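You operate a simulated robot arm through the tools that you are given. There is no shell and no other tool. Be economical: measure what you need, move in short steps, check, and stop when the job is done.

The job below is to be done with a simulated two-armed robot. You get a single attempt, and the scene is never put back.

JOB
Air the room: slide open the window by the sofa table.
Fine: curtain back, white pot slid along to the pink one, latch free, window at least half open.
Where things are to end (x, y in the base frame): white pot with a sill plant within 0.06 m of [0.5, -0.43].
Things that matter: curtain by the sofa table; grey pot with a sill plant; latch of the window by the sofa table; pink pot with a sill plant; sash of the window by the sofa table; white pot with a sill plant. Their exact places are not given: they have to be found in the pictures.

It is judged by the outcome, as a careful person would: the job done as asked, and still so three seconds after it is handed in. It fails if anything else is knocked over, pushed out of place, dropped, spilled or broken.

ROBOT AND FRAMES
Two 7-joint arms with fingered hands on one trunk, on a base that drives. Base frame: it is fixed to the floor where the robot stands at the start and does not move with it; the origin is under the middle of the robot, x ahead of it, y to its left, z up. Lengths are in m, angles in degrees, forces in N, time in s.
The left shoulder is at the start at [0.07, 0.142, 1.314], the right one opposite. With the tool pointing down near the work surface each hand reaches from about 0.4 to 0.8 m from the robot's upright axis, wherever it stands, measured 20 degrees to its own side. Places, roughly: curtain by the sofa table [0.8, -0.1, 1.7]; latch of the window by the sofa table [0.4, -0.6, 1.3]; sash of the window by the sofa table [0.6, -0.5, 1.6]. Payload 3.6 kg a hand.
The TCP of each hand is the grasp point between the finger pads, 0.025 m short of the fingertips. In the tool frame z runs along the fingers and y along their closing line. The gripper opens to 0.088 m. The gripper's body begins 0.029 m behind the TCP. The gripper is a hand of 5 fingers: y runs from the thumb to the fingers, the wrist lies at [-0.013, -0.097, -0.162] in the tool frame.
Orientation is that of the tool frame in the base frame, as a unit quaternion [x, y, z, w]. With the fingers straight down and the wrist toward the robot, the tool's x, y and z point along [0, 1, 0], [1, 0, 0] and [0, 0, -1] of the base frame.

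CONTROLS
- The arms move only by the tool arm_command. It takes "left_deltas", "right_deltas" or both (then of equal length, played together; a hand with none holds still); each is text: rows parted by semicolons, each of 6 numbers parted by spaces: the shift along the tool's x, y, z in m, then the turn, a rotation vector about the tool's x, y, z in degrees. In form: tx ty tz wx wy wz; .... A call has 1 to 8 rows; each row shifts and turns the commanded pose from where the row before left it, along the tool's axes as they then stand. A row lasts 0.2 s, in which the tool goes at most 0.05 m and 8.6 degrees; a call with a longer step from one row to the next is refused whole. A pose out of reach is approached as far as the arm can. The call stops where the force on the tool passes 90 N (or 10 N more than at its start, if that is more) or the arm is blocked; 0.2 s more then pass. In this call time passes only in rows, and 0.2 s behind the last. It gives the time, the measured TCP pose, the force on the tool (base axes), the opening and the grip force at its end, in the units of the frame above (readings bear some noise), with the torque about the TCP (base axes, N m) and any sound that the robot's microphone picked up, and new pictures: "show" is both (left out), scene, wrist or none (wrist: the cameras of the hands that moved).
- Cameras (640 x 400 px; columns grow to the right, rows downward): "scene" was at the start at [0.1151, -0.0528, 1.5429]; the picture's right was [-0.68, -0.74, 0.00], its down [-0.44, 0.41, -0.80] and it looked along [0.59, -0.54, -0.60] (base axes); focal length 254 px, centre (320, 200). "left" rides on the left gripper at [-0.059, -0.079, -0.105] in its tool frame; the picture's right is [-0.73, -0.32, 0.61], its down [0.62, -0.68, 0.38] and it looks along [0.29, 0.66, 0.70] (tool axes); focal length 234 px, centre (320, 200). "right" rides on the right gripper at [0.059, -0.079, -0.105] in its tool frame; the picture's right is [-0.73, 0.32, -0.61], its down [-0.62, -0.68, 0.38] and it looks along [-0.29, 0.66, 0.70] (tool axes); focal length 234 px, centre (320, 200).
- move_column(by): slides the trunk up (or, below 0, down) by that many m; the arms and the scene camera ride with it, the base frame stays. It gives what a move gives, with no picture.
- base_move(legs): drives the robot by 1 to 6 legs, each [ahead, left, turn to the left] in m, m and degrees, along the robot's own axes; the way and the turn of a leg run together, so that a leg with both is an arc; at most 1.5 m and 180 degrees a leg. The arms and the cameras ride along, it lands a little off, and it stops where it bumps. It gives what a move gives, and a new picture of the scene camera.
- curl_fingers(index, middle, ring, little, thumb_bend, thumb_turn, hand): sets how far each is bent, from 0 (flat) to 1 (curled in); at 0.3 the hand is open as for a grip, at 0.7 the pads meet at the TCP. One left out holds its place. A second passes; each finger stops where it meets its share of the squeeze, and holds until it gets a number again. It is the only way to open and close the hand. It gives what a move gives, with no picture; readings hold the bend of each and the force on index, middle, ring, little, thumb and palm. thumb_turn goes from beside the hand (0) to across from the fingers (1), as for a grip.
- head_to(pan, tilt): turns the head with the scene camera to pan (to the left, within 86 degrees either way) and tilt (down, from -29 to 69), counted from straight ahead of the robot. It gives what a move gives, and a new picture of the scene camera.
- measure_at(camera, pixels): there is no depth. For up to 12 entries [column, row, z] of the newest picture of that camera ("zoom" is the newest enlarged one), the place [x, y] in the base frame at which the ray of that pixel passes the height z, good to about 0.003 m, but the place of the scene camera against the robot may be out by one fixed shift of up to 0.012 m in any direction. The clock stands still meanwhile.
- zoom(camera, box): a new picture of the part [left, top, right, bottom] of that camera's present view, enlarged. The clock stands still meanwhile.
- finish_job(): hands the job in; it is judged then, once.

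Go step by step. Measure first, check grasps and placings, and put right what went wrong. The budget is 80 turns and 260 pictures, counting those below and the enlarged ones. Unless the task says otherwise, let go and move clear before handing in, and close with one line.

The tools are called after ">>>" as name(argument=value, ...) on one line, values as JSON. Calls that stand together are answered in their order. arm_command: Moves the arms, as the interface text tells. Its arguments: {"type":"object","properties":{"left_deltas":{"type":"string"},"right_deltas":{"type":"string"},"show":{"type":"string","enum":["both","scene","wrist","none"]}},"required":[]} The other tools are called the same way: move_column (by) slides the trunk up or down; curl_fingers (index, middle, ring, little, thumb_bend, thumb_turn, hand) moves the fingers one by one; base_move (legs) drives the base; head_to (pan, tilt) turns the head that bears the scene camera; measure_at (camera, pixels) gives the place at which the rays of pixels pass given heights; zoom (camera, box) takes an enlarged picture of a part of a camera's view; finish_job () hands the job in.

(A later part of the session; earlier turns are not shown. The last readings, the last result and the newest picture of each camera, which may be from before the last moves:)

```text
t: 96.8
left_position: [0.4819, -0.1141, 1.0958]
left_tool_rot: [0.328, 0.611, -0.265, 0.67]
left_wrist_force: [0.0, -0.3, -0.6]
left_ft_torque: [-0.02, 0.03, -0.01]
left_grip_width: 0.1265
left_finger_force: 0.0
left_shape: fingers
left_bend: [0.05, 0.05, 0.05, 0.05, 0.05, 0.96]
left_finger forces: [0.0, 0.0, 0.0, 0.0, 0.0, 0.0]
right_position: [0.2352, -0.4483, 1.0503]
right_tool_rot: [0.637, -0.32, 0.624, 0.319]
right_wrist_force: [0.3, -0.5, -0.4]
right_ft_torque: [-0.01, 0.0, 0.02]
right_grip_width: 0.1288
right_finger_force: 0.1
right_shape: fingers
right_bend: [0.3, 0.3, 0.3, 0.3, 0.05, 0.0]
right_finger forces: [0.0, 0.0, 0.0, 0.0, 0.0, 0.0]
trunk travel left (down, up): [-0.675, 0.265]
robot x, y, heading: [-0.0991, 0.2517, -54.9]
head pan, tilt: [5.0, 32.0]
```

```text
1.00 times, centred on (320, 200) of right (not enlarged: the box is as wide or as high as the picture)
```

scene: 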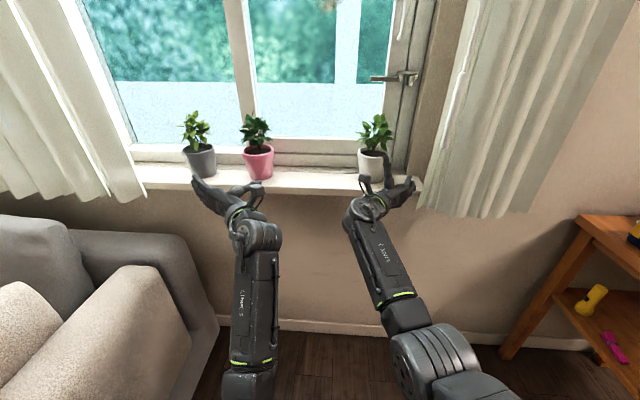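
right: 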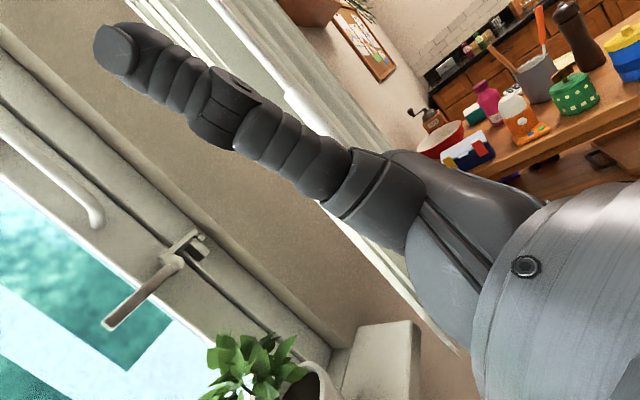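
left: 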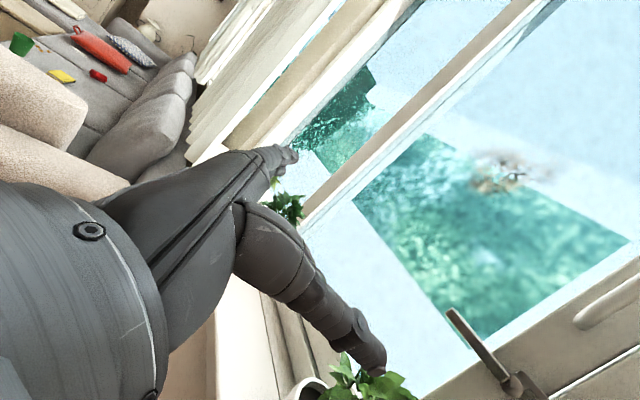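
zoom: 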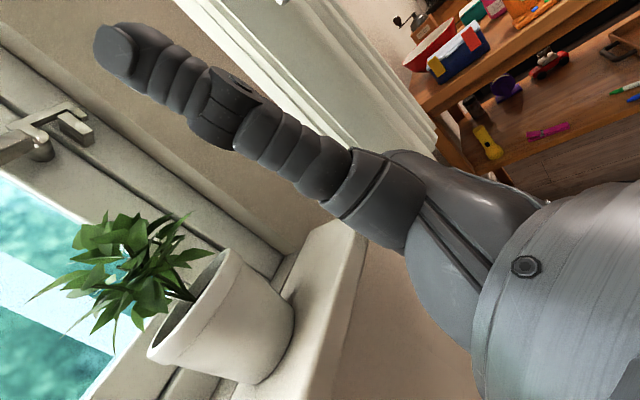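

There is about a 3 cm gap to the right of the pot. I'll yaw the hand 20° left so the fingertips reach around the pot's right side, then advance 0.08 m.

>>> arm_command(right_deltas="0 0 0 6.7 0 0; 0 0 0 6.7 0 0; 0 0 0 6.7 0 0", show="none")

>>> base_move(legs=[[0.08, 0, 0]])

>>> zoom(camera="scene", box=[300, 60, 460, 240])

>>> zoom(camera="right", box=[0, 0, 640, 400])

```text
t: 97.6
left_position: [0.4813, -0.113, 1.0955]
left_tool_rot: [0.326, 0.611, -0.265, 0.671]
left_wrist_force: [-0.8, 0.5, -0.2]
left_ft_torque: [0.0, -0.01, 0.01]
left_grip_width: 0.1267
left_finger_force: 0.0
left_shape: fingers
left_bend: [0.05, 0.05, 0.05, 0.05, 0.05, 0.96]
left_finger forces: [0.0, 0.0, 0.0, 0.0, 0.0, 0.1]
right_position: [0.234, -0.4483, 1.0502]
right_tool_rot: [0.683, -0.206, 0.671, 0.202]
right_wrist_force: [-0.6, -0.8, -0.1]
right_ft_torque: [0.01, -0.01, -0.01]
right_grip_width: 0.129
right_finger_force: 0.1
right_shape: fingers
right_bend: [0.3, 0.3, 0.3, 0.3, 0.05, 0.0]
right_finger forces: [0.0, 0.1, 0.0, 0.0, 0.0, 0.0]
trunk travel left (down, up): [-0.675, 0.265]
robot x, y, heading: [-0.0958, 0.255, -54.9]
head pan, tilt: [5.0, 32.0]
```

```text
t: 98.7
left_position: [0.5288, -0.1801, 1.0949]
left_tool_rot: [0.328, 0.61, -0.265, 0.67]
left_wrist_force: [0.9, -1.2, 0.0]
left_ft_torque: [0.0, -0.01, 0.0]
left_grip_width: 0.1267
left_finger_force: 0.1
left_shape: fingers
left_bend: [0.05, 0.05, 0.05, 0.05, 0.05, 0.96]
left_finger forces: [0.0, 0.0, 0.1, 0.1, 0.1, 0.0]
right_position: [0.2805, -0.5137, 1.0491]
right_tool_rot: [0.683, -0.206, 0.671, 0.203]
right_wrist_force: [0.5, -0.1, 0.3]
right_ft_torque: [-0.01, 0.01, 0.04]
right_grip_width: 0.1291
right_finger_force: 0.1
right_shape: fingers
right_bend: [0.3, 0.3, 0.3, 0.3, 0.05, 0.0]
right_finger forces: [0.0, 0.0, 0.0, 0.1, 0.0, 0.0]
trunk travel left (down, up): [-0.675, 0.265]
robot x, y, heading: [-0.0519, 0.1919, -54.6]
head pan, tilt: [5.0, 32.0]
```

scene: 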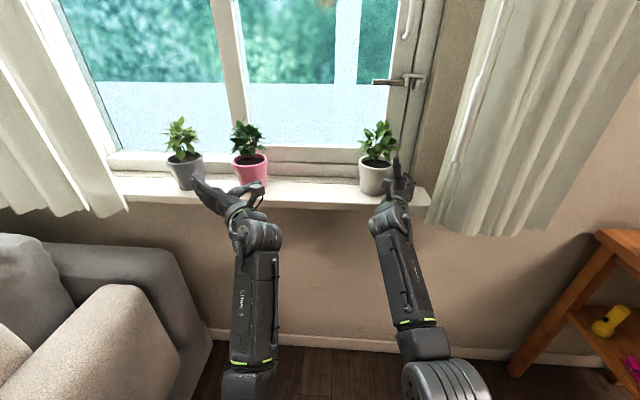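

```text
2.22 times, centred on (380, 150) of scene
```

zoom: 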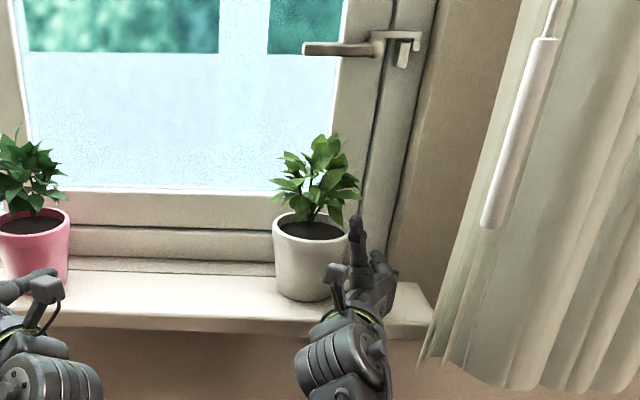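

```text
1.00 times, centred on (320, 200) of right (not enlarged: the box is as wide or as high as the picture)
```

zoom: 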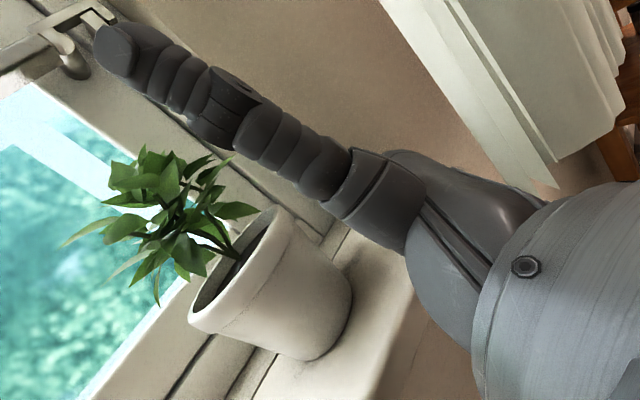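

The fingers are now beside the pot's right flank. I'll push left along the sill 0.10 m and check.

>>> arm_command(right_deltas="0 -0.003 0.014 0 0 0; 0 -0.0282 0.0103 0 0 0; 0 -0.0282 0.0103 0 0 0; 0 -0.0282 0.0103 0 0 0")

>>> zoom(camera="scene", box=[280, 60, 440, 240])

```text
t: 99.7
left_position: [0.5284, -0.1791, 1.0957]
left_tool_rot: [0.328, 0.611, -0.266, 0.669]
left_wrist_force: [0.2, -0.6, -0.2]
left_ft_torque: [-0.01, 0.03, 0.0]
left_grip_width: 0.1266
left_finger_force: 0.1
left_shape: fingers
left_bend: [0.05, 0.05, 0.05, 0.05, 0.05, 0.96]
left_finger forces: [0.0, 0.0, 0.0, 0.0, 0.0, 0.0]
right_position: [0.3663, -0.4638, 1.0487]
right_tool_rot: [0.683, -0.206, 0.671, 0.204]
right_wrist_force: [-1.8, 1.2, 0.0]
right_ft_torque: [-0.02, 0.01, -0.08]
right_grip_width: 0.1296
right_finger_force: 0.4
right_shape: fingers
right_bend: [0.3, 0.3, 0.3, 0.3, 0.05, 0.0]
right_finger forces: [1.0, 0.5, 0.0, 0.0, 0.0, 0.0]
trunk travel left (down, up): [-0.675, 0.265]
robot x, y, heading: [-0.0476, 0.1936, -54.8]
head pan, tilt: [5.0, 32.0]
```

scene: 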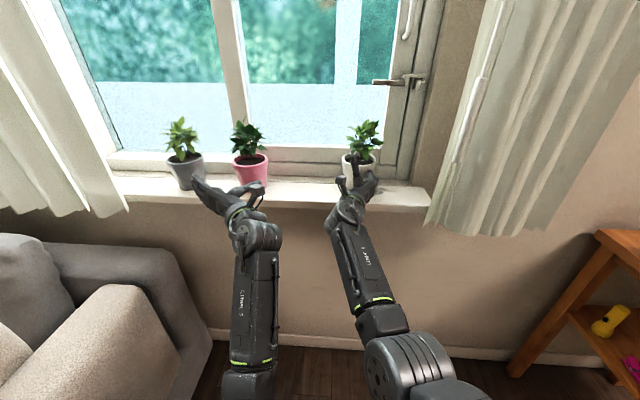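
right: 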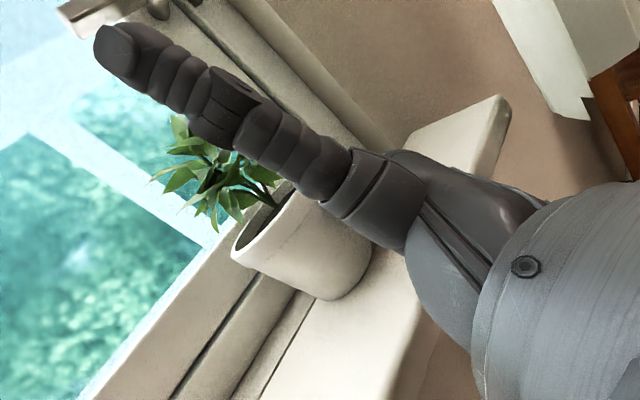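

```text
2.22 times, centred on (360, 150) of scene
```

zoom: 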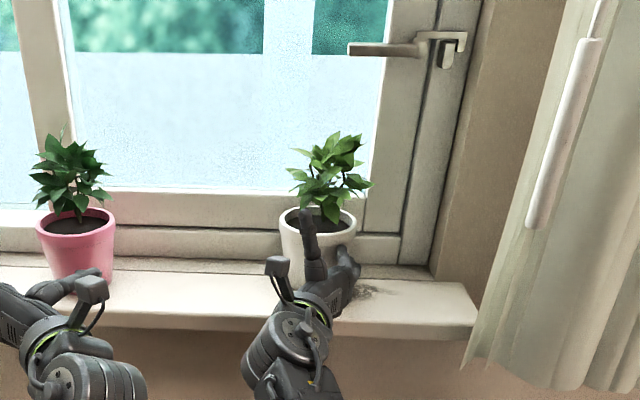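

The pot slides upright with about 1 N of contact. I'll measure its present place.

>>> measure_at(camera="scene", pixels=[[359, 158, 1.08], [249, 160, 1.08]])

```text
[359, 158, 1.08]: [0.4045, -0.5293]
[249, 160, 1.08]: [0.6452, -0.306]
```

White is now near s≈-0.01, so about 0.135 m remains to the target. I'll push on in five small rows.

>>> arm_command(right_deltas="0 -0.0263 0.0088 0 0 0; 0 -0.0263 0.0088 0 0 0; 0 -0.0263 0.0088 0 0 0; 0 -0.0263 0.0088 0 0 0")

>>> zoom(camera="scene", box=[220, 60, 380, 240])

```text
t: 100.7
left_position: [0.5284, -0.1782, 1.0955]
left_tool_rot: [0.327, 0.611, -0.266, 0.67]
left_wrist_force: [0.9, -1.1, 0.5]
left_ft_torque: [0.0, -0.01, 0.0]
left_grip_width: 0.1266
left_finger_force: 0.0
left_shape: fingers
left_bend: [0.05, 0.05, 0.05, 0.05, 0.05, 0.96]
left_finger forces: [0.0, 0.0, 0.1, 0.0, 0.0, 0.1]
right_position: [0.4365, -0.3891, 1.0549]
right_tool_rot: [0.684, -0.205, 0.67, 0.202]
right_wrist_force: [0.8, 0.9, -0.3]
right_ft_torque: [0.02, -0.01, -0.01]
right_grip_width: 0.1293
right_finger_force: 0.1
right_shape: fingers
right_bend: [0.3, 0.3, 0.3, 0.3, 0.05, 0.0]
right_finger forces: [0.1, 0.0, 0.0, 0.0, 0.0, 0.0]
right hand out of reach, approached as far as the arm can: row 3, 4
trunk travel left (down, up): [-0.675, 0.265]
robot x, y, heading: [-0.0515, 0.1878, -54.8]
head pan, tilt: [5.0, 32.0]
```

scene: 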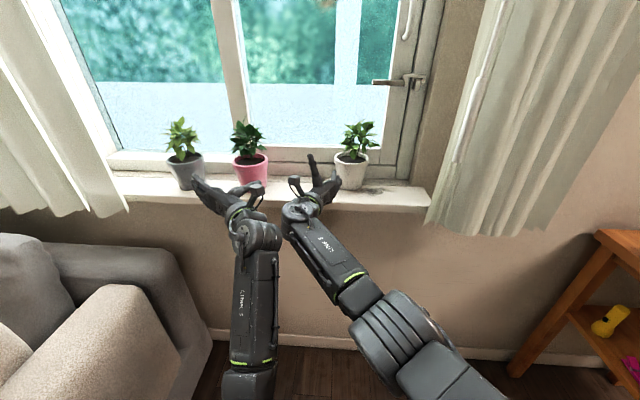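
right: 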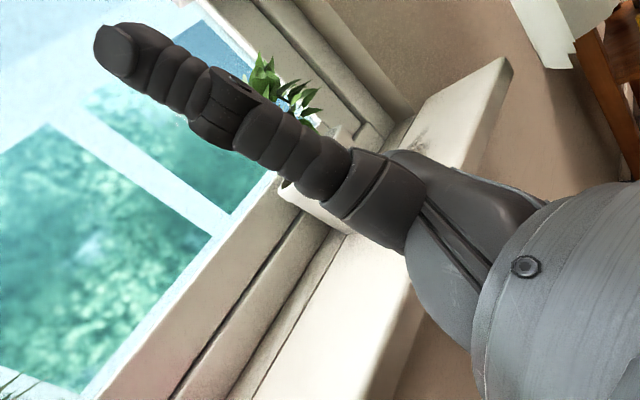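

```text
2.22 times, centred on (300, 150) of scene
```

zoom: 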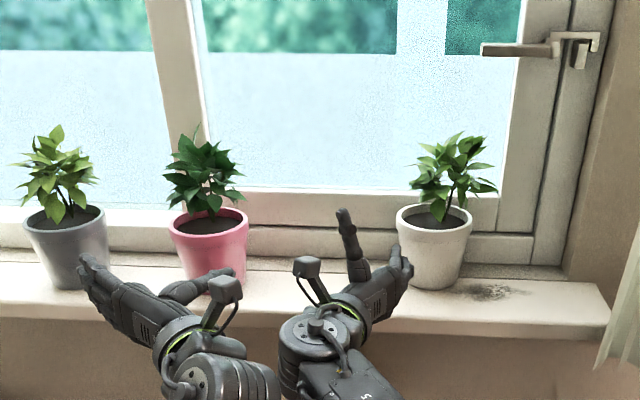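

The arm ran out of reach and the fingers slid past; the pot stands upright near s≈-0.03. I'll withdraw and return to the pot's right, raising the left hand clear so that I can stand closer.

>>> arm_command(right_deltas="0 -0.0154 -0.0423 0 0 0; 0 -0.0154 -0.0423 0 0 0; 0 0.04 -0.0145 0 0 0; 0 0.04 -0.0145 0 0 0; 0 0.04 -0.0145 0 0 0; 0 0.04 -0.0145 0 0 0", left_deltas="-0.03 0 -0.01 0 0 0; -0.03 0 -0.01 0 0 0; -0.03 0.01 0 0 0 0; -0.03 0.01 0 0 0 0; -0.03 0.01 0 0 0 0; -0.02 0 0 0 0 0", show="scene")

```text
t: 102.3
left_position: [0.5253, -0.1468, 1.2692]
left_tool_rot: [0.326, 0.611, -0.257, 0.674]
left_wrist_force: [0.2, -0.5, 0.5]
left_ft_torque: [0.03, -0.04, -0.01]
left_grip_width: 0.1267
left_finger_force: 0.1
left_shape: fingers
left_bend: [0.05, 0.05, 0.05, 0.05, 0.05, 0.96]
left_finger forces: [0.1, 0.0, 0.0, 0.0, 0.1, 0.0]
right_position: [0.2129, -0.448, 1.0594]
right_tool_rot: [0.694, -0.191, 0.645, 0.255]
right_wrist_force: [0.2, -0.2, -0.8]
right_ft_torque: [-0.01, -0.02, -0.03]
right_grip_width: 0.1288
right_finger_force: 0.1
right_shape: fingers
right_bend: [0.3, 0.3, 0.3, 0.3, 0.05, 0.0]
right_finger forces: [0.0, 0.1, 0.0, 0.1, 0.0, 0.1]
trunk travel left (down, up): [-0.675, 0.265]
robot x, y, heading: [-0.0523, 0.1892, -54.9]
head pan, tilt: [5.0, 32.0]
stopped in row 6 (right hand): the arm was blocked; the commanded pose is now the measured one
```

scene: 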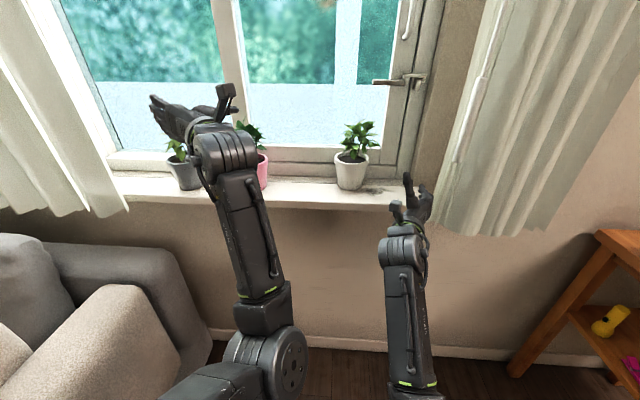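

Good, clear of the pot. I'll advance the base 0.11 m, then bring the hand left toward the pot's right side.

>>> base_move(legs=[[0.11, 0, 0]])

>>> arm_command(right_deltas="0 -0.0256 0.0078 0 0 0; 0 -0.0256 0.0078 0 0 0")

>>> zoom(camera="scene", box=[270, 60, 430, 240])

```text
t: 103.5
left_position: [0.5846, -0.2367, 1.2675]
left_tool_rot: [0.327, 0.61, -0.259, 0.674]
left_wrist_force: [-0.9, 0.2, 0.7]
left_ft_torque: [-0.03, 0.01, 0.01]
left_grip_width: 0.1264
left_finger_force: 0.1
left_shape: fingers
left_bend: [0.05, 0.05, 0.05, 0.05, 0.05, 0.96]
left_finger forces: [0.1, 0.1, 0.0, 0.1, 0.0, 0.0]
right_position: [0.274, -0.537, 1.0588]
right_tool_rot: [0.695, -0.193, 0.645, 0.255]
right_wrist_force: [0.6, 0.0, 0.1]
right_ft_torque: [-0.01, -0.01, 0.05]
right_grip_width: 0.1293
right_finger_force: 0.1
right_shape: fingers
right_bend: [0.3, 0.3, 0.3, 0.3, 0.05, 0.0]
right_finger forces: [0.0, 0.0, 0.0, 0.1, 0.0, 0.0]
trunk travel left (down, up): [-0.675, 0.265]
robot x, y, heading: [0.0114, 0.1005, -54.9]
head pan, tilt: [5.0, 32.0]
```

scene: 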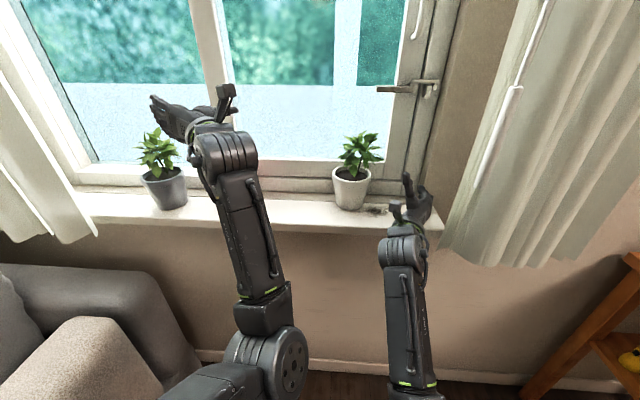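

```text
t: 104.1
left_position: [0.5856, -0.2366, 1.2681]
left_tool_rot: [0.326, 0.61, -0.258, 0.675]
left_wrist_force: [0.7, 0.3, 0.3]
left_ft_torque: [0.01, 0.02, -0.01]
left_grip_width: 0.1267
left_finger_force: 0.1
left_shape: fingers
left_bend: [0.05, 0.05, 0.05, 0.05, 0.05, 0.96]
left_finger forces: [0.1, 0.0, 0.0, 0.0, 0.0, 0.1]
right_position: [0.2684, -0.5492, 1.0487]
right_tool_rot: [0.707, -0.178, 0.606, 0.317]
right_wrist_force: [0.7, 0.2, -0.6]
right_ft_torque: [0.03, 0.02, -0.03]
right_grip_width: 0.1291
right_finger_force: 0.0
right_shape: fingers
right_bend: [0.3, 0.3, 0.3, 0.3, 0.05, 0.0]
right_finger forces: [0.0, 0.0, 0.0, 0.0, 0.0, 0.1]
trunk travel left (down, up): [-0.675, 0.265]
robot x, y, heading: [0.0118, 0.0976, -54.8]
head pan, tilt: [5.0, 32.0]
stopped in row 2 (right hand): the arm was blocked; the commanded pose is now the measured one
```

scene: 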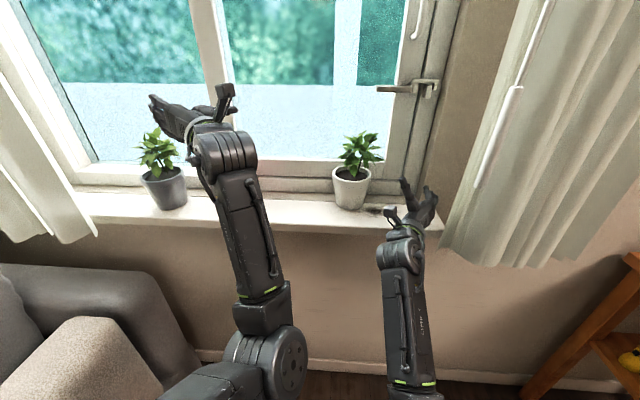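
right: 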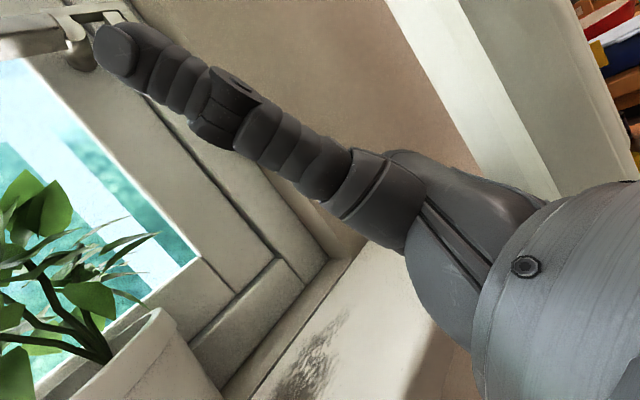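

```text
2.22 times, centred on (350, 150) of scene
```

zoom: 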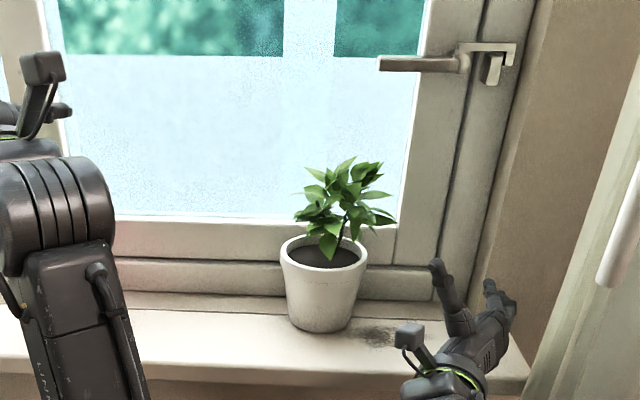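

The arm is at its near limit, so I'll push by turning the base left instead: first 12°, with a slight back-off to keep the depth.

>>> measure_at(camera="scene", pixels=[[351, 172.5, 1.08]])

>>> base_move(legs=[[-0.01, 0, 6], [-0.01, 0, 6]])

>>> zoom(camera="scene", box=[300, 80, 500, 270])

```text
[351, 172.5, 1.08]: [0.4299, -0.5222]
```

```text
t: 105.5
left_position: [0.6307, -0.0906, 1.2692]
left_tool_rot: [0.259, 0.642, -0.183, 0.698]
left_wrist_force: [-0.1, -0.7, 0.3]
left_ft_torque: [0.0, 0.01, -0.01]
left_grip_width: 0.1267
left_finger_force: 0.1
left_shape: fingers
left_bend: [0.05, 0.05, 0.05, 0.05, 0.05, 0.96]
left_finger forces: [0.0, 0.0, 0.0, 0.0, 0.1, 0.0]
right_position: [0.3872, -0.4638, 1.049]
right_tool_rot: [0.723, -0.102, 0.636, 0.25]
right_wrist_force: [-0.6, 0.0, -1.2]
right_ft_torque: [0.01, -0.05, -0.02]
right_grip_width: 0.1292
right_finger_force: 0.0
right_shape: fingers
right_bend: [0.3, 0.3, 0.3, 0.3, 0.05, 0.0]
right_finger forces: [0.0, 0.0, 0.0, 0.0, 0.1, 0.0]
trunk travel left (down, up): [-0.675, 0.265]
robot x, y, heading: [-0.0032, 0.1171, -42.4]
head pan, tilt: [5.0, 32.0]
```

scene: 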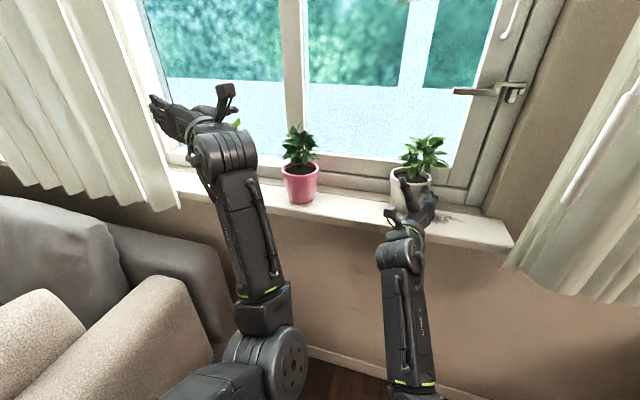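

```text
2.11 times, centred on (400, 175) of scene
```

zoom: 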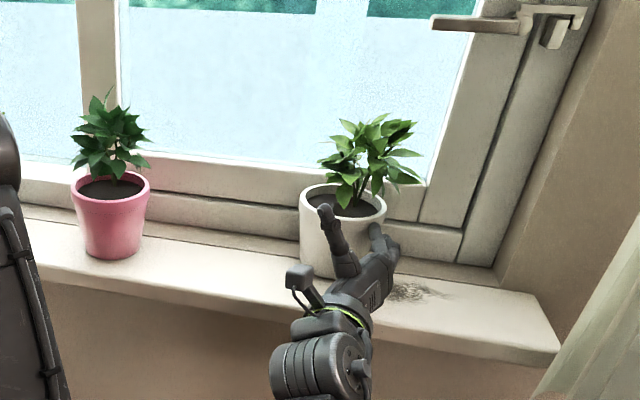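

The fingertips are beside the pot, but a little shallow. I'll swing 4° right, go 0.035 m deeper, and tuck the left fingers away from the other curtain. Then I'll push left.

>>> curl_fingers(hand="left", index=0.6, middle=0.6, ring=0.6, little=0.6, thumb_bend=0.5)

>>> base_move(legs=[[0, 0, -5], [0.035, 0, 0], [0, 0, 6]])

>>> zoom(camera="scene", box=[300, 80, 500, 270])

```text
t: 106.5
left_position: [0.6309, -0.091, 1.2685]
left_tool_rot: [0.258, 0.641, -0.183, 0.699]
left_wrist_force: [-0.2, 0.0, -0.1]
left_ft_torque: [-0.03, 0.02, 0.01]
left_grip_width: 0.031
left_finger_force: 0.0
left_shape: fingers
left_bend: [0.6, 0.6, 0.6, 0.6, 0.5, 1.0]
left_finger forces: [0.1, 0.1, 0.1, 0.0, 0.0, 0.1]
right_position: [0.3867, -0.4638, 1.0511]
right_tool_rot: [0.723, -0.101, 0.636, 0.249]
right_wrist_force: [0.4, 0.6, -0.3]
right_ft_torque: [0.03, 0.0, 0.01]
right_grip_width: 0.1292
right_finger_force: 0.0
right_shape: fingers
right_bend: [0.3, 0.3, 0.3, 0.3, 0.05, 0.0]
right_finger forces: [0.0, 0.0, 0.0, 0.0, 0.1, 0.0]
trunk travel left (down, up): [-0.675, 0.265]
robot x, y, heading: [-0.0039, 0.1175, -42.6]
head pan, tilt: [5.0, 32.0]
```

```text
t: 108.4
left_position: [0.6585, -0.1046, 1.268]
left_tool_rot: [0.254, 0.644, -0.178, 0.699]
left_wrist_force: [0.6, -0.3, 0.4]
left_ft_torque: [0.04, 0.02, -0.01]
left_grip_width: 0.0313
left_finger_force: 0.0
left_shape: fingers
left_bend: [0.6, 0.6, 0.6, 0.6, 0.5, 1.0]
left_finger forces: [0.0, 0.1, 0.0, 0.0, 0.1, 0.0]
right_position: [0.4204, -0.4824, 1.0503]
right_tool_rot: [0.724, -0.093, 0.638, 0.244]
right_wrist_force: [-0.8, 0.2, 0.3]
right_ft_torque: [-0.02, -0.03, -0.01]
right_grip_width: 0.1288
right_finger_force: 0.0
right_shape: fingers
right_bend: [0.3, 0.3, 0.3, 0.3, 0.05, 0.0]
right_finger forces: [0.2, 0.0, 0.1, 0.0, 0.0, 0.1]
trunk travel left (down, up): [-0.675, 0.265]
robot x, y, heading: [0.0241, 0.0958, -41.4]
head pan, tilt: [5.0, 32.0]
```

scene: 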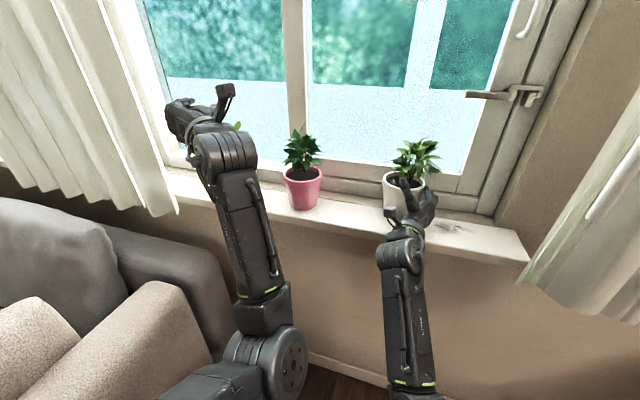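

```text
2.11 times, centred on (400, 175) of scene
```

zoom: 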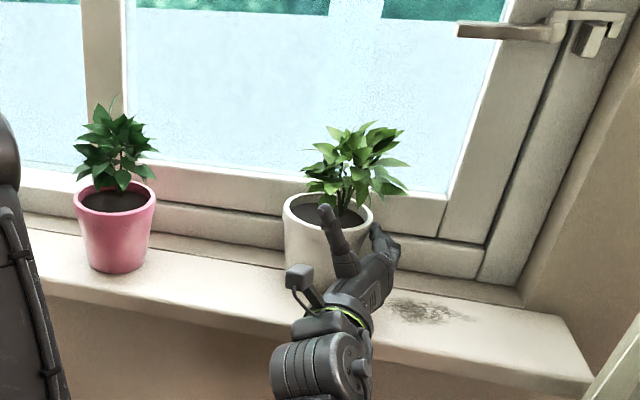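

The fingers are well placed on the pot's right flank. I'll turn left 6° to push it.

>>> base_move(legs=[[0, 0, 6]])

>>> zoom(camera="scene", box=[300, 80, 500, 270])

```text
t: 109.4
left_position: [0.6757, -0.0362, 1.2688]
left_tool_rot: [0.219, 0.656, -0.139, 0.709]
left_wrist_force: [0.0, 0.4, 0.0]
left_ft_torque: [-0.01, -0.01, 0.01]
left_grip_width: 0.031
left_finger_force: 0.1
left_shape: fingers
left_bend: [0.6, 0.6, 0.6, 0.6, 0.5, 1.0]
left_finger forces: [0.1, 0.1, 0.1, 0.0, 0.1, 0.0]
right_position: [0.4791, -0.437, 1.0488]
right_tool_rot: [0.728, -0.056, 0.65, 0.211]
right_wrist_force: [-1.2, -0.3, 0.4]
right_ft_torque: [0.04, 0.0, 0.02]
right_grip_width: 0.1293
right_finger_force: 0.1
right_shape: fingers
right_bend: [0.3, 0.3, 0.3, 0.3, 0.05, 0.0]
right_finger forces: [0.0, 0.0, 0.0, 0.0, 0.1, 0.0]
trunk travel left (down, up): [-0.675, 0.265]
robot x, y, heading: [0.023, 0.094, -35.4]
head pan, tilt: [5.0, 32.0]
```

scene: 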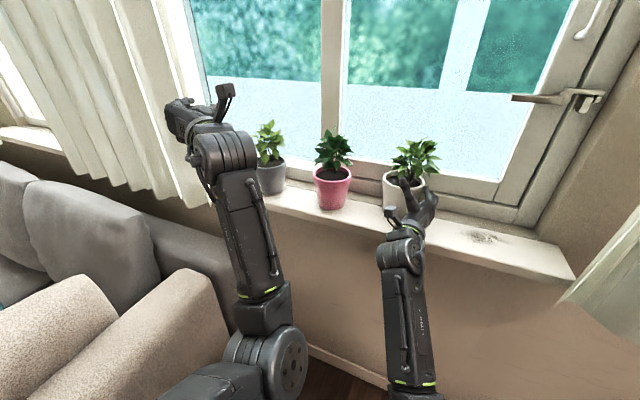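

```text
2.11 times, centred on (400, 175) of scene
```

zoom: 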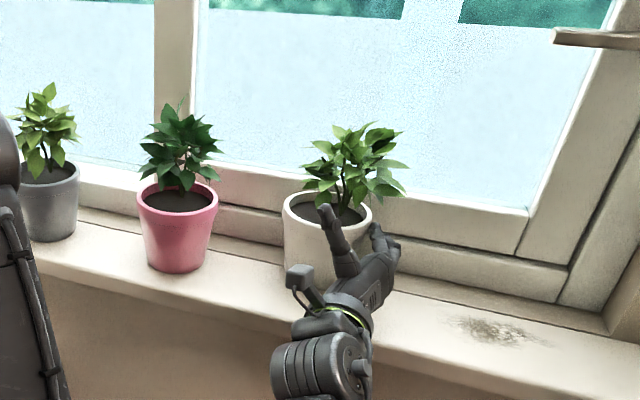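

Excellent push. I'll measure the pot rim now: zoom (327,207) maps to scene (403,178), and pink to (334,171).

>>> measure_at(camera="scene", pixels=[[403, 178, 1.08], [332.5, 171, 1.08], [403, 178, 1.09]])

```text
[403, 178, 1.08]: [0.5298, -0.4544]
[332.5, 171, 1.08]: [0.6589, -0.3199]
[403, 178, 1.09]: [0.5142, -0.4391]
```

The white pot sits within about 2–3 cm of the target, beside the pink one. I'll swing the hand away to the right, back off, and fold the right arm back to its fingers-down pose so the left hand can work the latch.

>>> base_move(legs=[[0, 0, -5], [-0.25, 0, 0], [0, 0, -13]])

>>> arm_command(right_deltas="0 0 0 4.948 -4.948 -4.948; 0 0 0 4.948 -4.948 -4.948; 0 0 0 4.948 -4.948 -4.948; 0 0 0 4.948 -4.948 -4.948; 0 0 0 4.948 -4.948 -4.948; 0 0 0 4.948 -4.948 -4.948; 0 0 0 4.948 -4.948 -4.948", show="none")

>>> arm_command(right_deltas="0 0 0 4.948 -4.948 -4.948; 0 0 0 4.948 -4.948 -4.948; 0 0 0 4.948 -4.948 -4.948; 0 0 0 4.948 -4.948 -4.948; 0 0 0 4.948 -4.948 -4.948; 0 0 0 4.948 -4.948 -4.948; 0 0 0 4.948 -4.948 -4.948", show="scene")

```text
t: 112.5
left_position: [0.414, -0.0666, 1.2681]
left_tool_rot: [0.318, 0.614, -0.248, 0.679]
left_wrist_force: [0.7, -0.6, 0.2]
left_ft_torque: [-0.01, -0.01, -0.03]
left_grip_width: 0.0307
left_finger_force: 0.1
left_shape: fingers
left_bend: [0.6, 0.6, 0.6, 0.6, 0.5, 1.0]
left_finger forces: [0.1, 0.0, 0.0, 0.1, 0.0, 0.1]
right_position: [0.1048, -0.388, 1.0502]
right_tool_rot: [0.711, -0.168, 0.61, 0.307]
right_wrist_force: [0.1, 0.7, 0.1]
right_ft_torque: [0.01, 0.0, -0.01]
right_grip_width: 0.1291
right_finger_force: 0.0
right_shape: fingers
right_bend: [0.3, 0.3, 0.3, 0.3, 0.05, 0.0]
right_finger forces: [0.1, 0.0, 0.0, 0.0, 0.1, 0.0]
trunk travel left (down, up): [-0.675, 0.265]
robot x, y, heading: [-0.1679, 0.2529, -53.3]
head pan, tilt: [5.0, 32.0]
```

scene: 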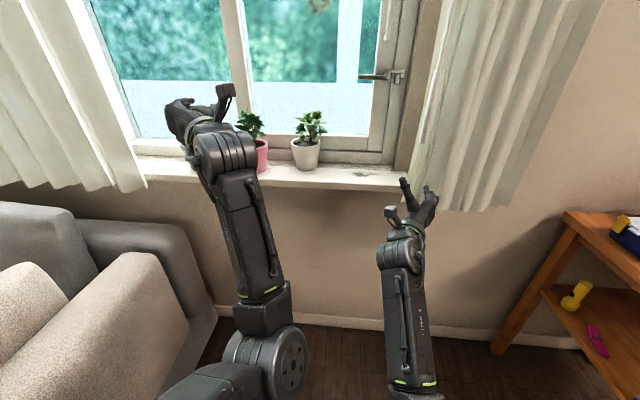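

```text
t: 114.1
left_position: [0.4145, -0.067, 1.2689]
left_tool_rot: [0.317, 0.615, -0.247, 0.679]
left_wrist_force: [0.2, 0.7, 0.3]
left_ft_torque: [0.01, -0.04, 0.01]
left_grip_width: 0.0313
left_finger_force: 0.2
left_shape: fingers
left_bend: [0.6, 0.6, 0.6, 0.6, 0.5, 1.0]
left_finger forces: [0.1, 0.0, 0.0, 0.0, 0.0, 0.1]
right_position: [0.1052, -0.3892, 1.0506]
right_tool_rot: [0.929, 0.149, 0.281, 0.188]
right_wrist_force: [-0.2, 0.1, 0.1]
right_ft_torque: [-0.02, 0.0, -0.02]
right_grip_width: 0.1293
right_finger_force: 0.1
right_shape: fingers
right_bend: [0.3, 0.3, 0.3, 0.3, 0.05, 0.0]
right_finger forces: [0.0, 0.1, 0.0, 0.0, 0.0, 0.1]
trunk travel left (down, up): [-0.675, 0.265]
robot x, y, heading: [-0.1691, 0.2529, -53.1]
head pan, tilt: [5.0, 32.0]
```

```text
t: 115.7
left_position: [0.4157, -0.0668, 1.2685]
left_tool_rot: [0.317, 0.615, -0.247, 0.678]
left_wrist_force: [1.0, -0.3, 0.6]
left_ft_torque: [-0.02, 0.01, -0.02]
left_grip_width: 0.0308
left_finger_force: 0.1
left_shape: fingers
left_bend: [0.6, 0.6, 0.6, 0.6, 0.5, 1.0]
left_finger forces: [0.1, 0.1, 0.1, 0.0, 0.1, 0.0]
right_position: [0.1062, -0.3897, 1.0502]
right_tool_rot: [0.898, 0.423, -0.123, 0.018]
right_wrist_force: [-0.5, -0.2, 0.3]
right_ft_torque: [0.0, 0.01, -0.06]
right_grip_width: 0.1293
right_finger_force: 0.0
right_shape: fingers
right_bend: [0.3, 0.3, 0.3, 0.3, 0.05, 0.0]
right_finger forces: [0.0, 0.0, 0.0, 0.0, 0.1, 0.0]
trunk travel left (down, up): [-0.675, 0.265]
robot x, y, heading: [-0.1691, 0.2554, -53.2]
head pan, tilt: [5.0, 32.0]
```

scene: 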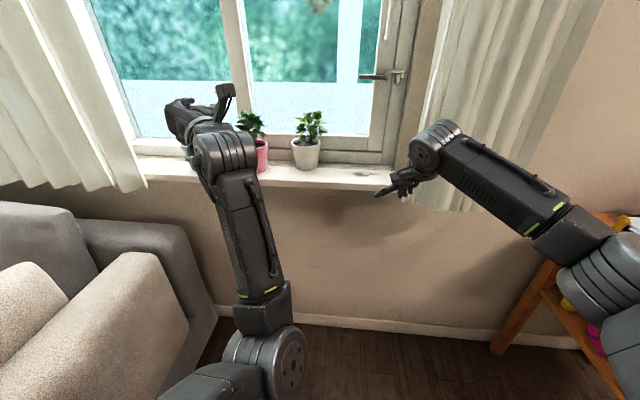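

The right hand is fingers-down again. I'll retract it toward the robot's right side and bring the trunk to working height for the left hand.

>>> arm_command(right_deltas="-0.02 -0.036 0.01 0 0 0; -0.02 -0.036 0.01 0 0 0; -0.02 -0.036 0.01 0 0 0; -0.02 -0.036 0.01 0 0 0; -0.02 -0.036 0.01 0 0 0; -0.02 -0.036 0.01 0 0 0; -0.02 -0.036 0.01 0 0 0", show="none")

>>> base_move(legs=[[0, -0.31, 0]])

>>> head_to(pan=15, tilt=18)

>>> zoom(camera="scene", box=[200, 40, 440, 260])

```text
t: 117.3
left_position: [0.4128, -0.0662, 1.2711]
left_tool_rot: [0.317, 0.614, -0.248, 0.679]
left_wrist_force: [-0.6, -0.3, -0.6]
left_ft_torque: [0.02, 0.03, -0.02]
left_grip_width: 0.031
left_finger_force: 0.0
left_shape: fingers
left_bend: [0.6, 0.6, 0.6, 0.6, 0.5, 1.0]
left_finger forces: [0.0, 0.0, 0.1, 0.0, 0.0, 0.0]
right_position: [-0.1919, -0.3408, 1.0313]
right_tool_rot: [0.898, 0.423, -0.121, 0.019]
right_wrist_force: [-0.3, 0.4, 0.1]
right_ft_torque: [-0.02, -0.03, 0.0]
right_grip_width: 0.1289
right_finger_force: 0.0
right_shape: fingers
right_bend: [0.3, 0.3, 0.3, 0.3, 0.05, 0.0]
right_finger forces: [0.1, 0.0, 0.0, 0.0, 0.0, 0.1]
trunk travel left (down, up): [-0.675, 0.265]
robot x, y, heading: [-0.1699, 0.2542, -53.0]
head pan, tilt: [5.0, 32.0]
```

```text
t: 119.4
left_position: [0.1633, -0.2542, 1.2689]
left_tool_rot: [0.318, 0.615, -0.247, 0.678]
left_wrist_force: [0.1, -0.7, 0.6]
left_ft_torque: [-0.02, 0.01, 0.02]
left_grip_width: 0.031
left_finger_force: 0.2
left_shape: fingers
left_bend: [0.6, 0.6, 0.6, 0.6, 0.5, 1.0]
left_finger forces: [0.1, 0.0, 0.0, 0.1, 0.0, 0.0]
right_position: [-0.4426, -0.5284, 1.0309]
right_tool_rot: [0.898, 0.422, -0.121, 0.02]
right_wrist_force: [-0.5, 0.0, 0.7]
right_ft_torque: [0.0, -0.01, 0.02]
right_grip_width: 0.1292
right_finger_force: 0.1
right_shape: fingers
right_bend: [0.3, 0.3, 0.3, 0.3, 0.05, 0.0]
right_finger forces: [0.0, 0.1, 0.1, 0.0, 0.1, 0.0]
trunk travel left (down, up): [-0.675, 0.265]
robot x, y, heading: [-0.4235, 0.0669, -53.1]
head pan, tilt: [5.0, 32.0]
```

scene: 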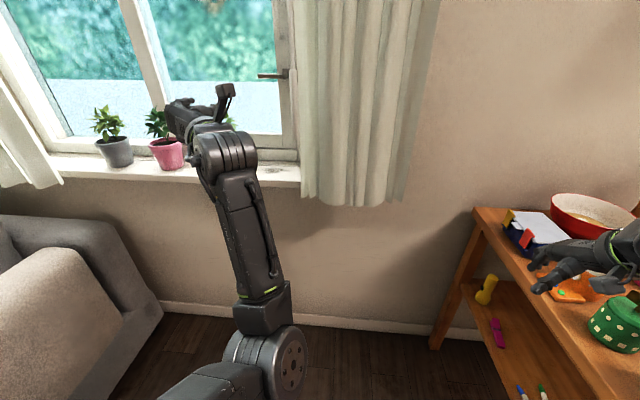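

```text
t: 120.2
left_position: [0.1642, -0.2544, 1.2696]
left_tool_rot: [0.318, 0.615, -0.247, 0.678]
left_wrist_force: [0.0, 0.3, 0.1]
left_ft_torque: [-0.02, 0.0, 0.02]
left_grip_width: 0.031
left_finger_force: 0.0
left_shape: fingers
left_bend: [0.6, 0.6, 0.6, 0.6, 0.5, 1.0]
left_finger forces: [0.0, 0.0, 0.1, 0.0, 0.0, 0.0]
right_position: [-0.4412, -0.5287, 1.0303]
right_tool_rot: [0.898, 0.422, -0.122, 0.019]
right_wrist_force: [0.1, 0.5, 0.0]
right_ft_torque: [0.01, -0.01, -0.01]
right_grip_width: 0.1291
right_finger_force: 0.0
right_shape: fingers
right_bend: [0.3, 0.3, 0.3, 0.3, 0.05, 0.0]
right_finger forces: [0.1, 0.0, 0.0, 0.0, 0.1, 0.0]
trunk travel left (down, up): [-0.675, 0.265]
robot x, y, heading: [-0.4194, 0.0687, -53.2]
head pan, tilt: [15.0, 18.0]
```

scene: 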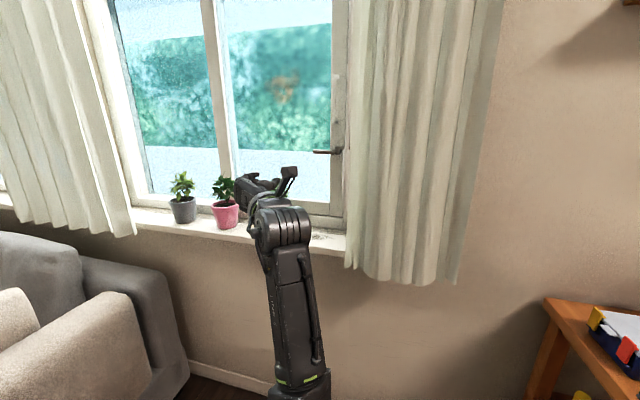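

```text
1.82 times, centred on (320, 150) of scene
```

zoom: 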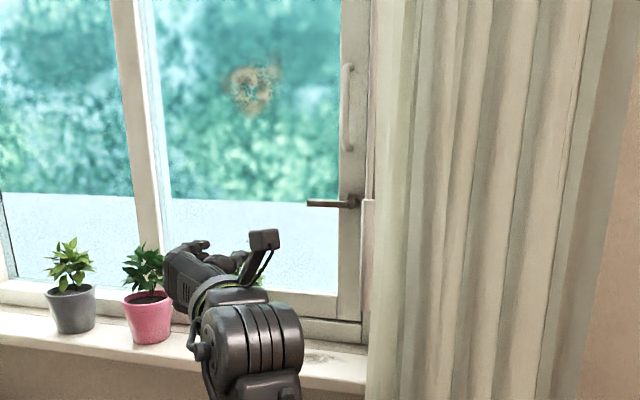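

The right hand hovers near the side table, so I'll pull it inward and raise the trunk 0.1 m. I'll also measure the latch and handle.

>>> arm_command(right_deltas="0.03 -0.01 0 0 0 0; 0.03 -0.01 0 0 0 0; 0.03 -0.01 0 0 0 0; 0.03 0 0 0 0 0; 0.03 0 0 0 0 0", show="none")

>>> measure_at(camera="scene", pixels=[[313.4, 151.6, 1.28], [313.4, 151.6, 1.27], [337.6, 150, 1.28], [337.6, 150, 1.27], [333.7, 122.5, 1.34], [333.7, 122.5, 1.35], [334.8, 75.8, 1.45], [334.8, 75.8, 1.5]])

>>> move_column(by=0.09)

```text
t: 121.4
left_position: [0.1649, -0.2535, 1.2683]
left_tool_rot: [0.318, 0.614, -0.248, 0.678]
left_wrist_force: [0.6, 0.0, 0.4]
left_ft_torque: [0.01, 0.0, -0.04]
left_grip_width: 0.031
left_finger_force: 0.0
left_shape: fingers
left_bend: [0.6, 0.6, 0.6, 0.6, 0.5, 1.0]
left_finger forces: [0.0, 0.0, 0.1, 0.0, 0.1, 0.0]
right_position: [-0.3715, -0.3958, 0.9971]
right_tool_rot: [0.898, 0.422, -0.121, 0.02]
right_wrist_force: [0.8, 0.2, -0.6]
right_ft_torque: [0.02, -0.03, -0.04]
right_grip_width: 0.1292
right_finger_force: 0.0
right_shape: fingers
right_bend: [0.3, 0.3, 0.3, 0.3, 0.05, 0.0]
right_finger forces: [0.1, 0.0, 0.0, 0.0, 0.1, 0.0]
trunk travel left (down, up): [-0.675, 0.265]
robot x, y, heading: [-0.4204, 0.0688, -53.3]
head pan, tilt: [15.0, 18.0]
```

```text
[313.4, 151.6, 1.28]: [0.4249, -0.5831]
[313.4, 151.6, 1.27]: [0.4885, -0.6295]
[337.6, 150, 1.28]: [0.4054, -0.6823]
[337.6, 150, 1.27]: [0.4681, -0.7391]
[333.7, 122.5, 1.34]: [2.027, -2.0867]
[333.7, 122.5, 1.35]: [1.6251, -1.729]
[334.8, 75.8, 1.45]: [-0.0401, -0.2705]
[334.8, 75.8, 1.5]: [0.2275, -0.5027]
```

```text
t: 122.6
left_position: [0.1637, -0.2548, 1.3582]
left_tool_rot: [0.318, 0.614, -0.248, 0.678]
left_wrist_force: [0.7, 0.3, -0.4]
left_ft_torque: [-0.04, 0.0, 0.0]
left_grip_width: 0.0312
left_finger_force: 0.1
left_shape: fingers
left_bend: [0.6, 0.6, 0.6, 0.6, 0.5, 1.0]
left_finger forces: [0.0, 0.0, 0.1, 0.1, 0.1, 0.0]
right_position: [-0.3714, -0.3963, 1.0871]
right_tool_rot: [0.898, 0.422, -0.121, 0.019]
right_wrist_force: [-0.4, 0.8, 0.7]
right_ft_torque: [-0.01, 0.01, 0.0]
right_grip_width: 0.1291
right_finger_force: 0.0
right_shape: fingers
right_bend: [0.3, 0.3, 0.3, 0.3, 0.05, 0.0]
right_finger forces: [0.1, 0.1, 0.1, 0.0, 0.0, 0.1]
trunk travel left (down, up): [-0.765, 0.175]
robot x, y, heading: [-0.4218, 0.0667, -53.3]
head pan, tilt: [15.0, 18.0]
```

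The lever tip is at about s 0.00, n 0.72, z 1.28, with its pivot at s≈0.097; the pull handle spans z 1.38–1.53 at s≈0.075. I'll move the left fist above the lever tip: base first, then the arm forward.

>>> base_move(legs=[[0.22, -0.015, 0]])

>>> arm_command(left_deltas="0 -0.0045 0.04 0 0 0; 0 -0.0045 0.04 0 0 0; 0 -0.0045 0.04 0 0 0")

>>> zoom(camera="scene", box=[200, 40, 440, 260])

```text
t: 124.3
left_position: [0.2785, -0.4439, 1.3608]
left_tool_rot: [0.321, 0.613, -0.25, 0.677]
left_wrist_force: [1.0, 0.4, -0.2]
left_ft_torque: [-0.03, 0.0, 0.01]
left_grip_width: 0.031
left_finger_force: 0.0
left_shape: fingers
left_bend: [0.6, 0.6, 0.6, 0.6, 0.5, 1.0]
left_finger forces: [0.0, 0.0, 0.0, 0.1, 0.0, 0.1]
right_position: [-0.2574, -0.581, 1.0877]
right_tool_rot: [0.9, 0.419, -0.12, 0.019]
right_wrist_force: [0.2, -0.1, 0.3]
right_ft_torque: [-0.01, 0.0, -0.02]
right_grip_width: 0.1291
right_finger_force: 0.1
right_shape: fingers
right_bend: [0.3, 0.3, 0.3, 0.3, 0.05, 0.0]
right_finger forces: [0.0, 0.0, 0.0, 0.0, 0.1, 0.1]
trunk travel left (down, up): [-0.765, 0.175]
robot x, y, heading: [-0.3073, -0.1154, -53.6]
head pan, tilt: [15.0, 18.0]
```

scene: 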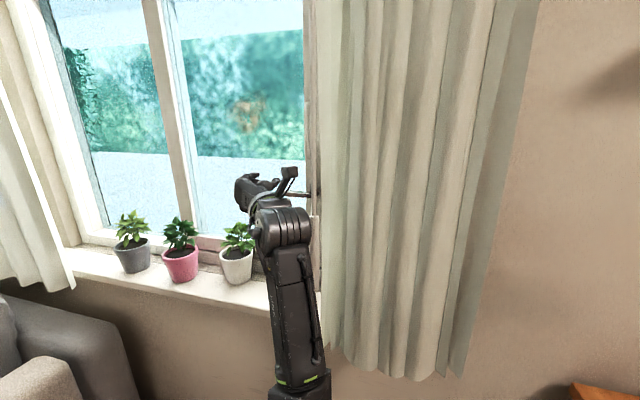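

```text
t: 125.1
left_position: [0.3495, -0.5429, 1.3587]
left_tool_rot: [0.32, 0.614, -0.25, 0.677]
left_wrist_force: [0.8, -1.2, -0.4]
left_ft_torque: [0.0, 0.02, 0.02]
left_grip_width: 0.031
left_finger_force: 0.0
left_shape: fingers
left_bend: [0.6, 0.6, 0.6, 0.6, 0.5, 1.0]
left_finger forces: [0.0, 0.1, 0.0, 0.0, 0.0, 0.0]
right_position: [-0.2568, -0.5832, 1.0862]
right_tool_rot: [0.9, 0.419, -0.122, 0.018]
right_wrist_force: [0.3, -0.3, 0.6]
right_ft_torque: [0.0, 0.01, -0.03]
right_grip_width: 0.1292
right_finger_force: 0.0
right_shape: fingers
right_bend: [0.3, 0.3, 0.3, 0.3, 0.05, 0.0]
right_finger forces: [0.0, 0.0, 0.0, 0.1, 0.1, 0.1]
trunk travel left (down, up): [-0.765, 0.175]
robot x, y, heading: [-0.3015, -0.1166, -53.8]
head pan, tilt: [15.0, 18.0]
```

scene: 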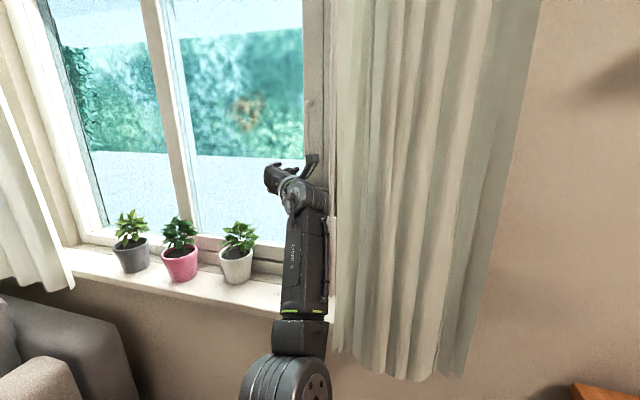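
left: 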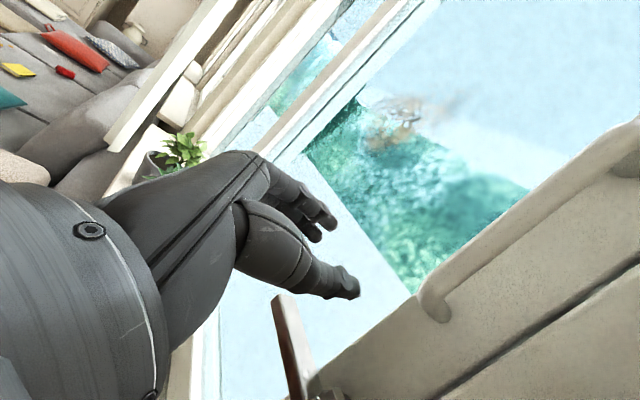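

```text
1.82 times, centred on (320, 150) of scene
```

zoom: 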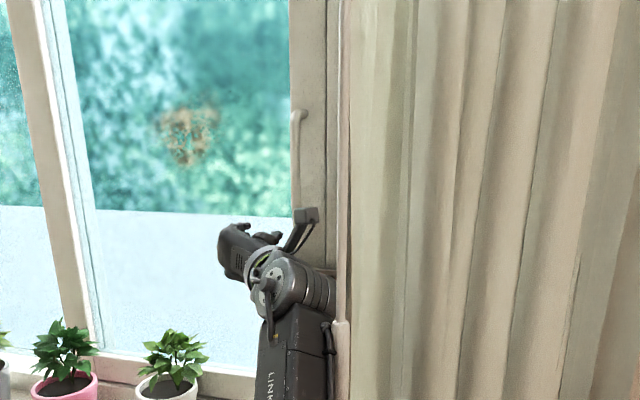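

The lever shows just below the fist (tip at (280,298) in the left view). I'll advance 4 cm and press down in steps.

>>> arm_command(left_deltas="0 -0.004 0.04 0 0 0; 0.02 0 0 0 0 0; 0.02 0 0 0 0 0; 0.02 0 0 0 0 0; 0.02 0 0 0 0 0")

>>> zoom(camera="scene", box=[240, 60, 400, 260])

```text
t: 126.3
left_position: [0.3823, -0.5707, 1.2821]
left_tool_rot: [0.32, 0.612, -0.251, 0.678]
left_wrist_force: [0.4, -0.1, 0.5]
left_ft_torque: [0.03, 0.01, -0.03]
left_grip_width: 0.0307
left_finger_force: 0.0
left_shape: fingers
left_bend: [0.6, 0.6, 0.6, 0.6, 0.5, 1.0]
left_finger forces: [0.0, 0.0, 0.0, 0.0, 0.0, 0.0]
right_position: [-0.2577, -0.582, 1.087]
right_tool_rot: [0.9, 0.418, -0.122, 0.019]
right_wrist_force: [-0.3, 0.7, 0.1]
right_ft_torque: [-0.01, 0.02, -0.03]
right_grip_width: 0.1291
right_finger_force: 0.1
right_shape: fingers
right_bend: [0.3, 0.3, 0.3, 0.3, 0.05, 0.0]
right_finger forces: [0.0, 0.1, 0.0, 0.0, 0.1, 0.0]
trunk travel left (down, up): [-0.765, 0.175]
robot x, y, heading: [-0.3035, -0.1187, -54.0]
head pan, tilt: [15.0, 18.0]
```

scene: 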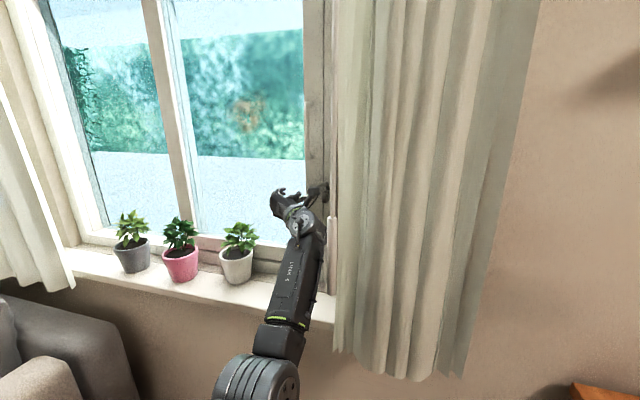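
left: 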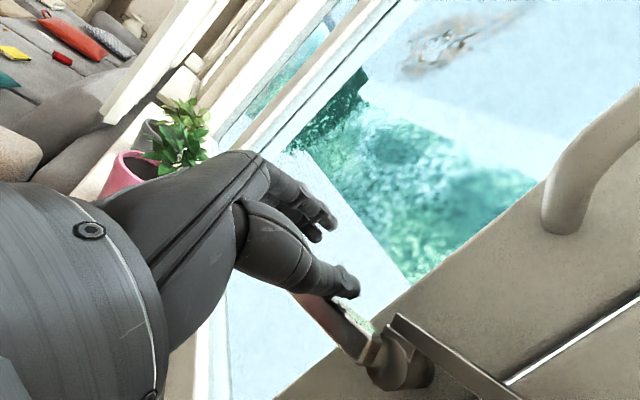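

```text
2.00 times, centred on (320, 160) of scene
```

zoom: 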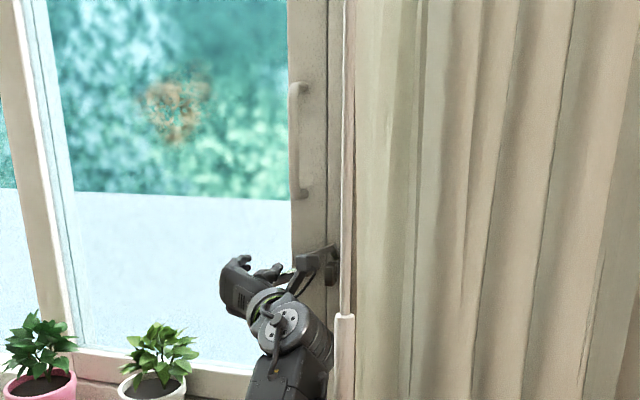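

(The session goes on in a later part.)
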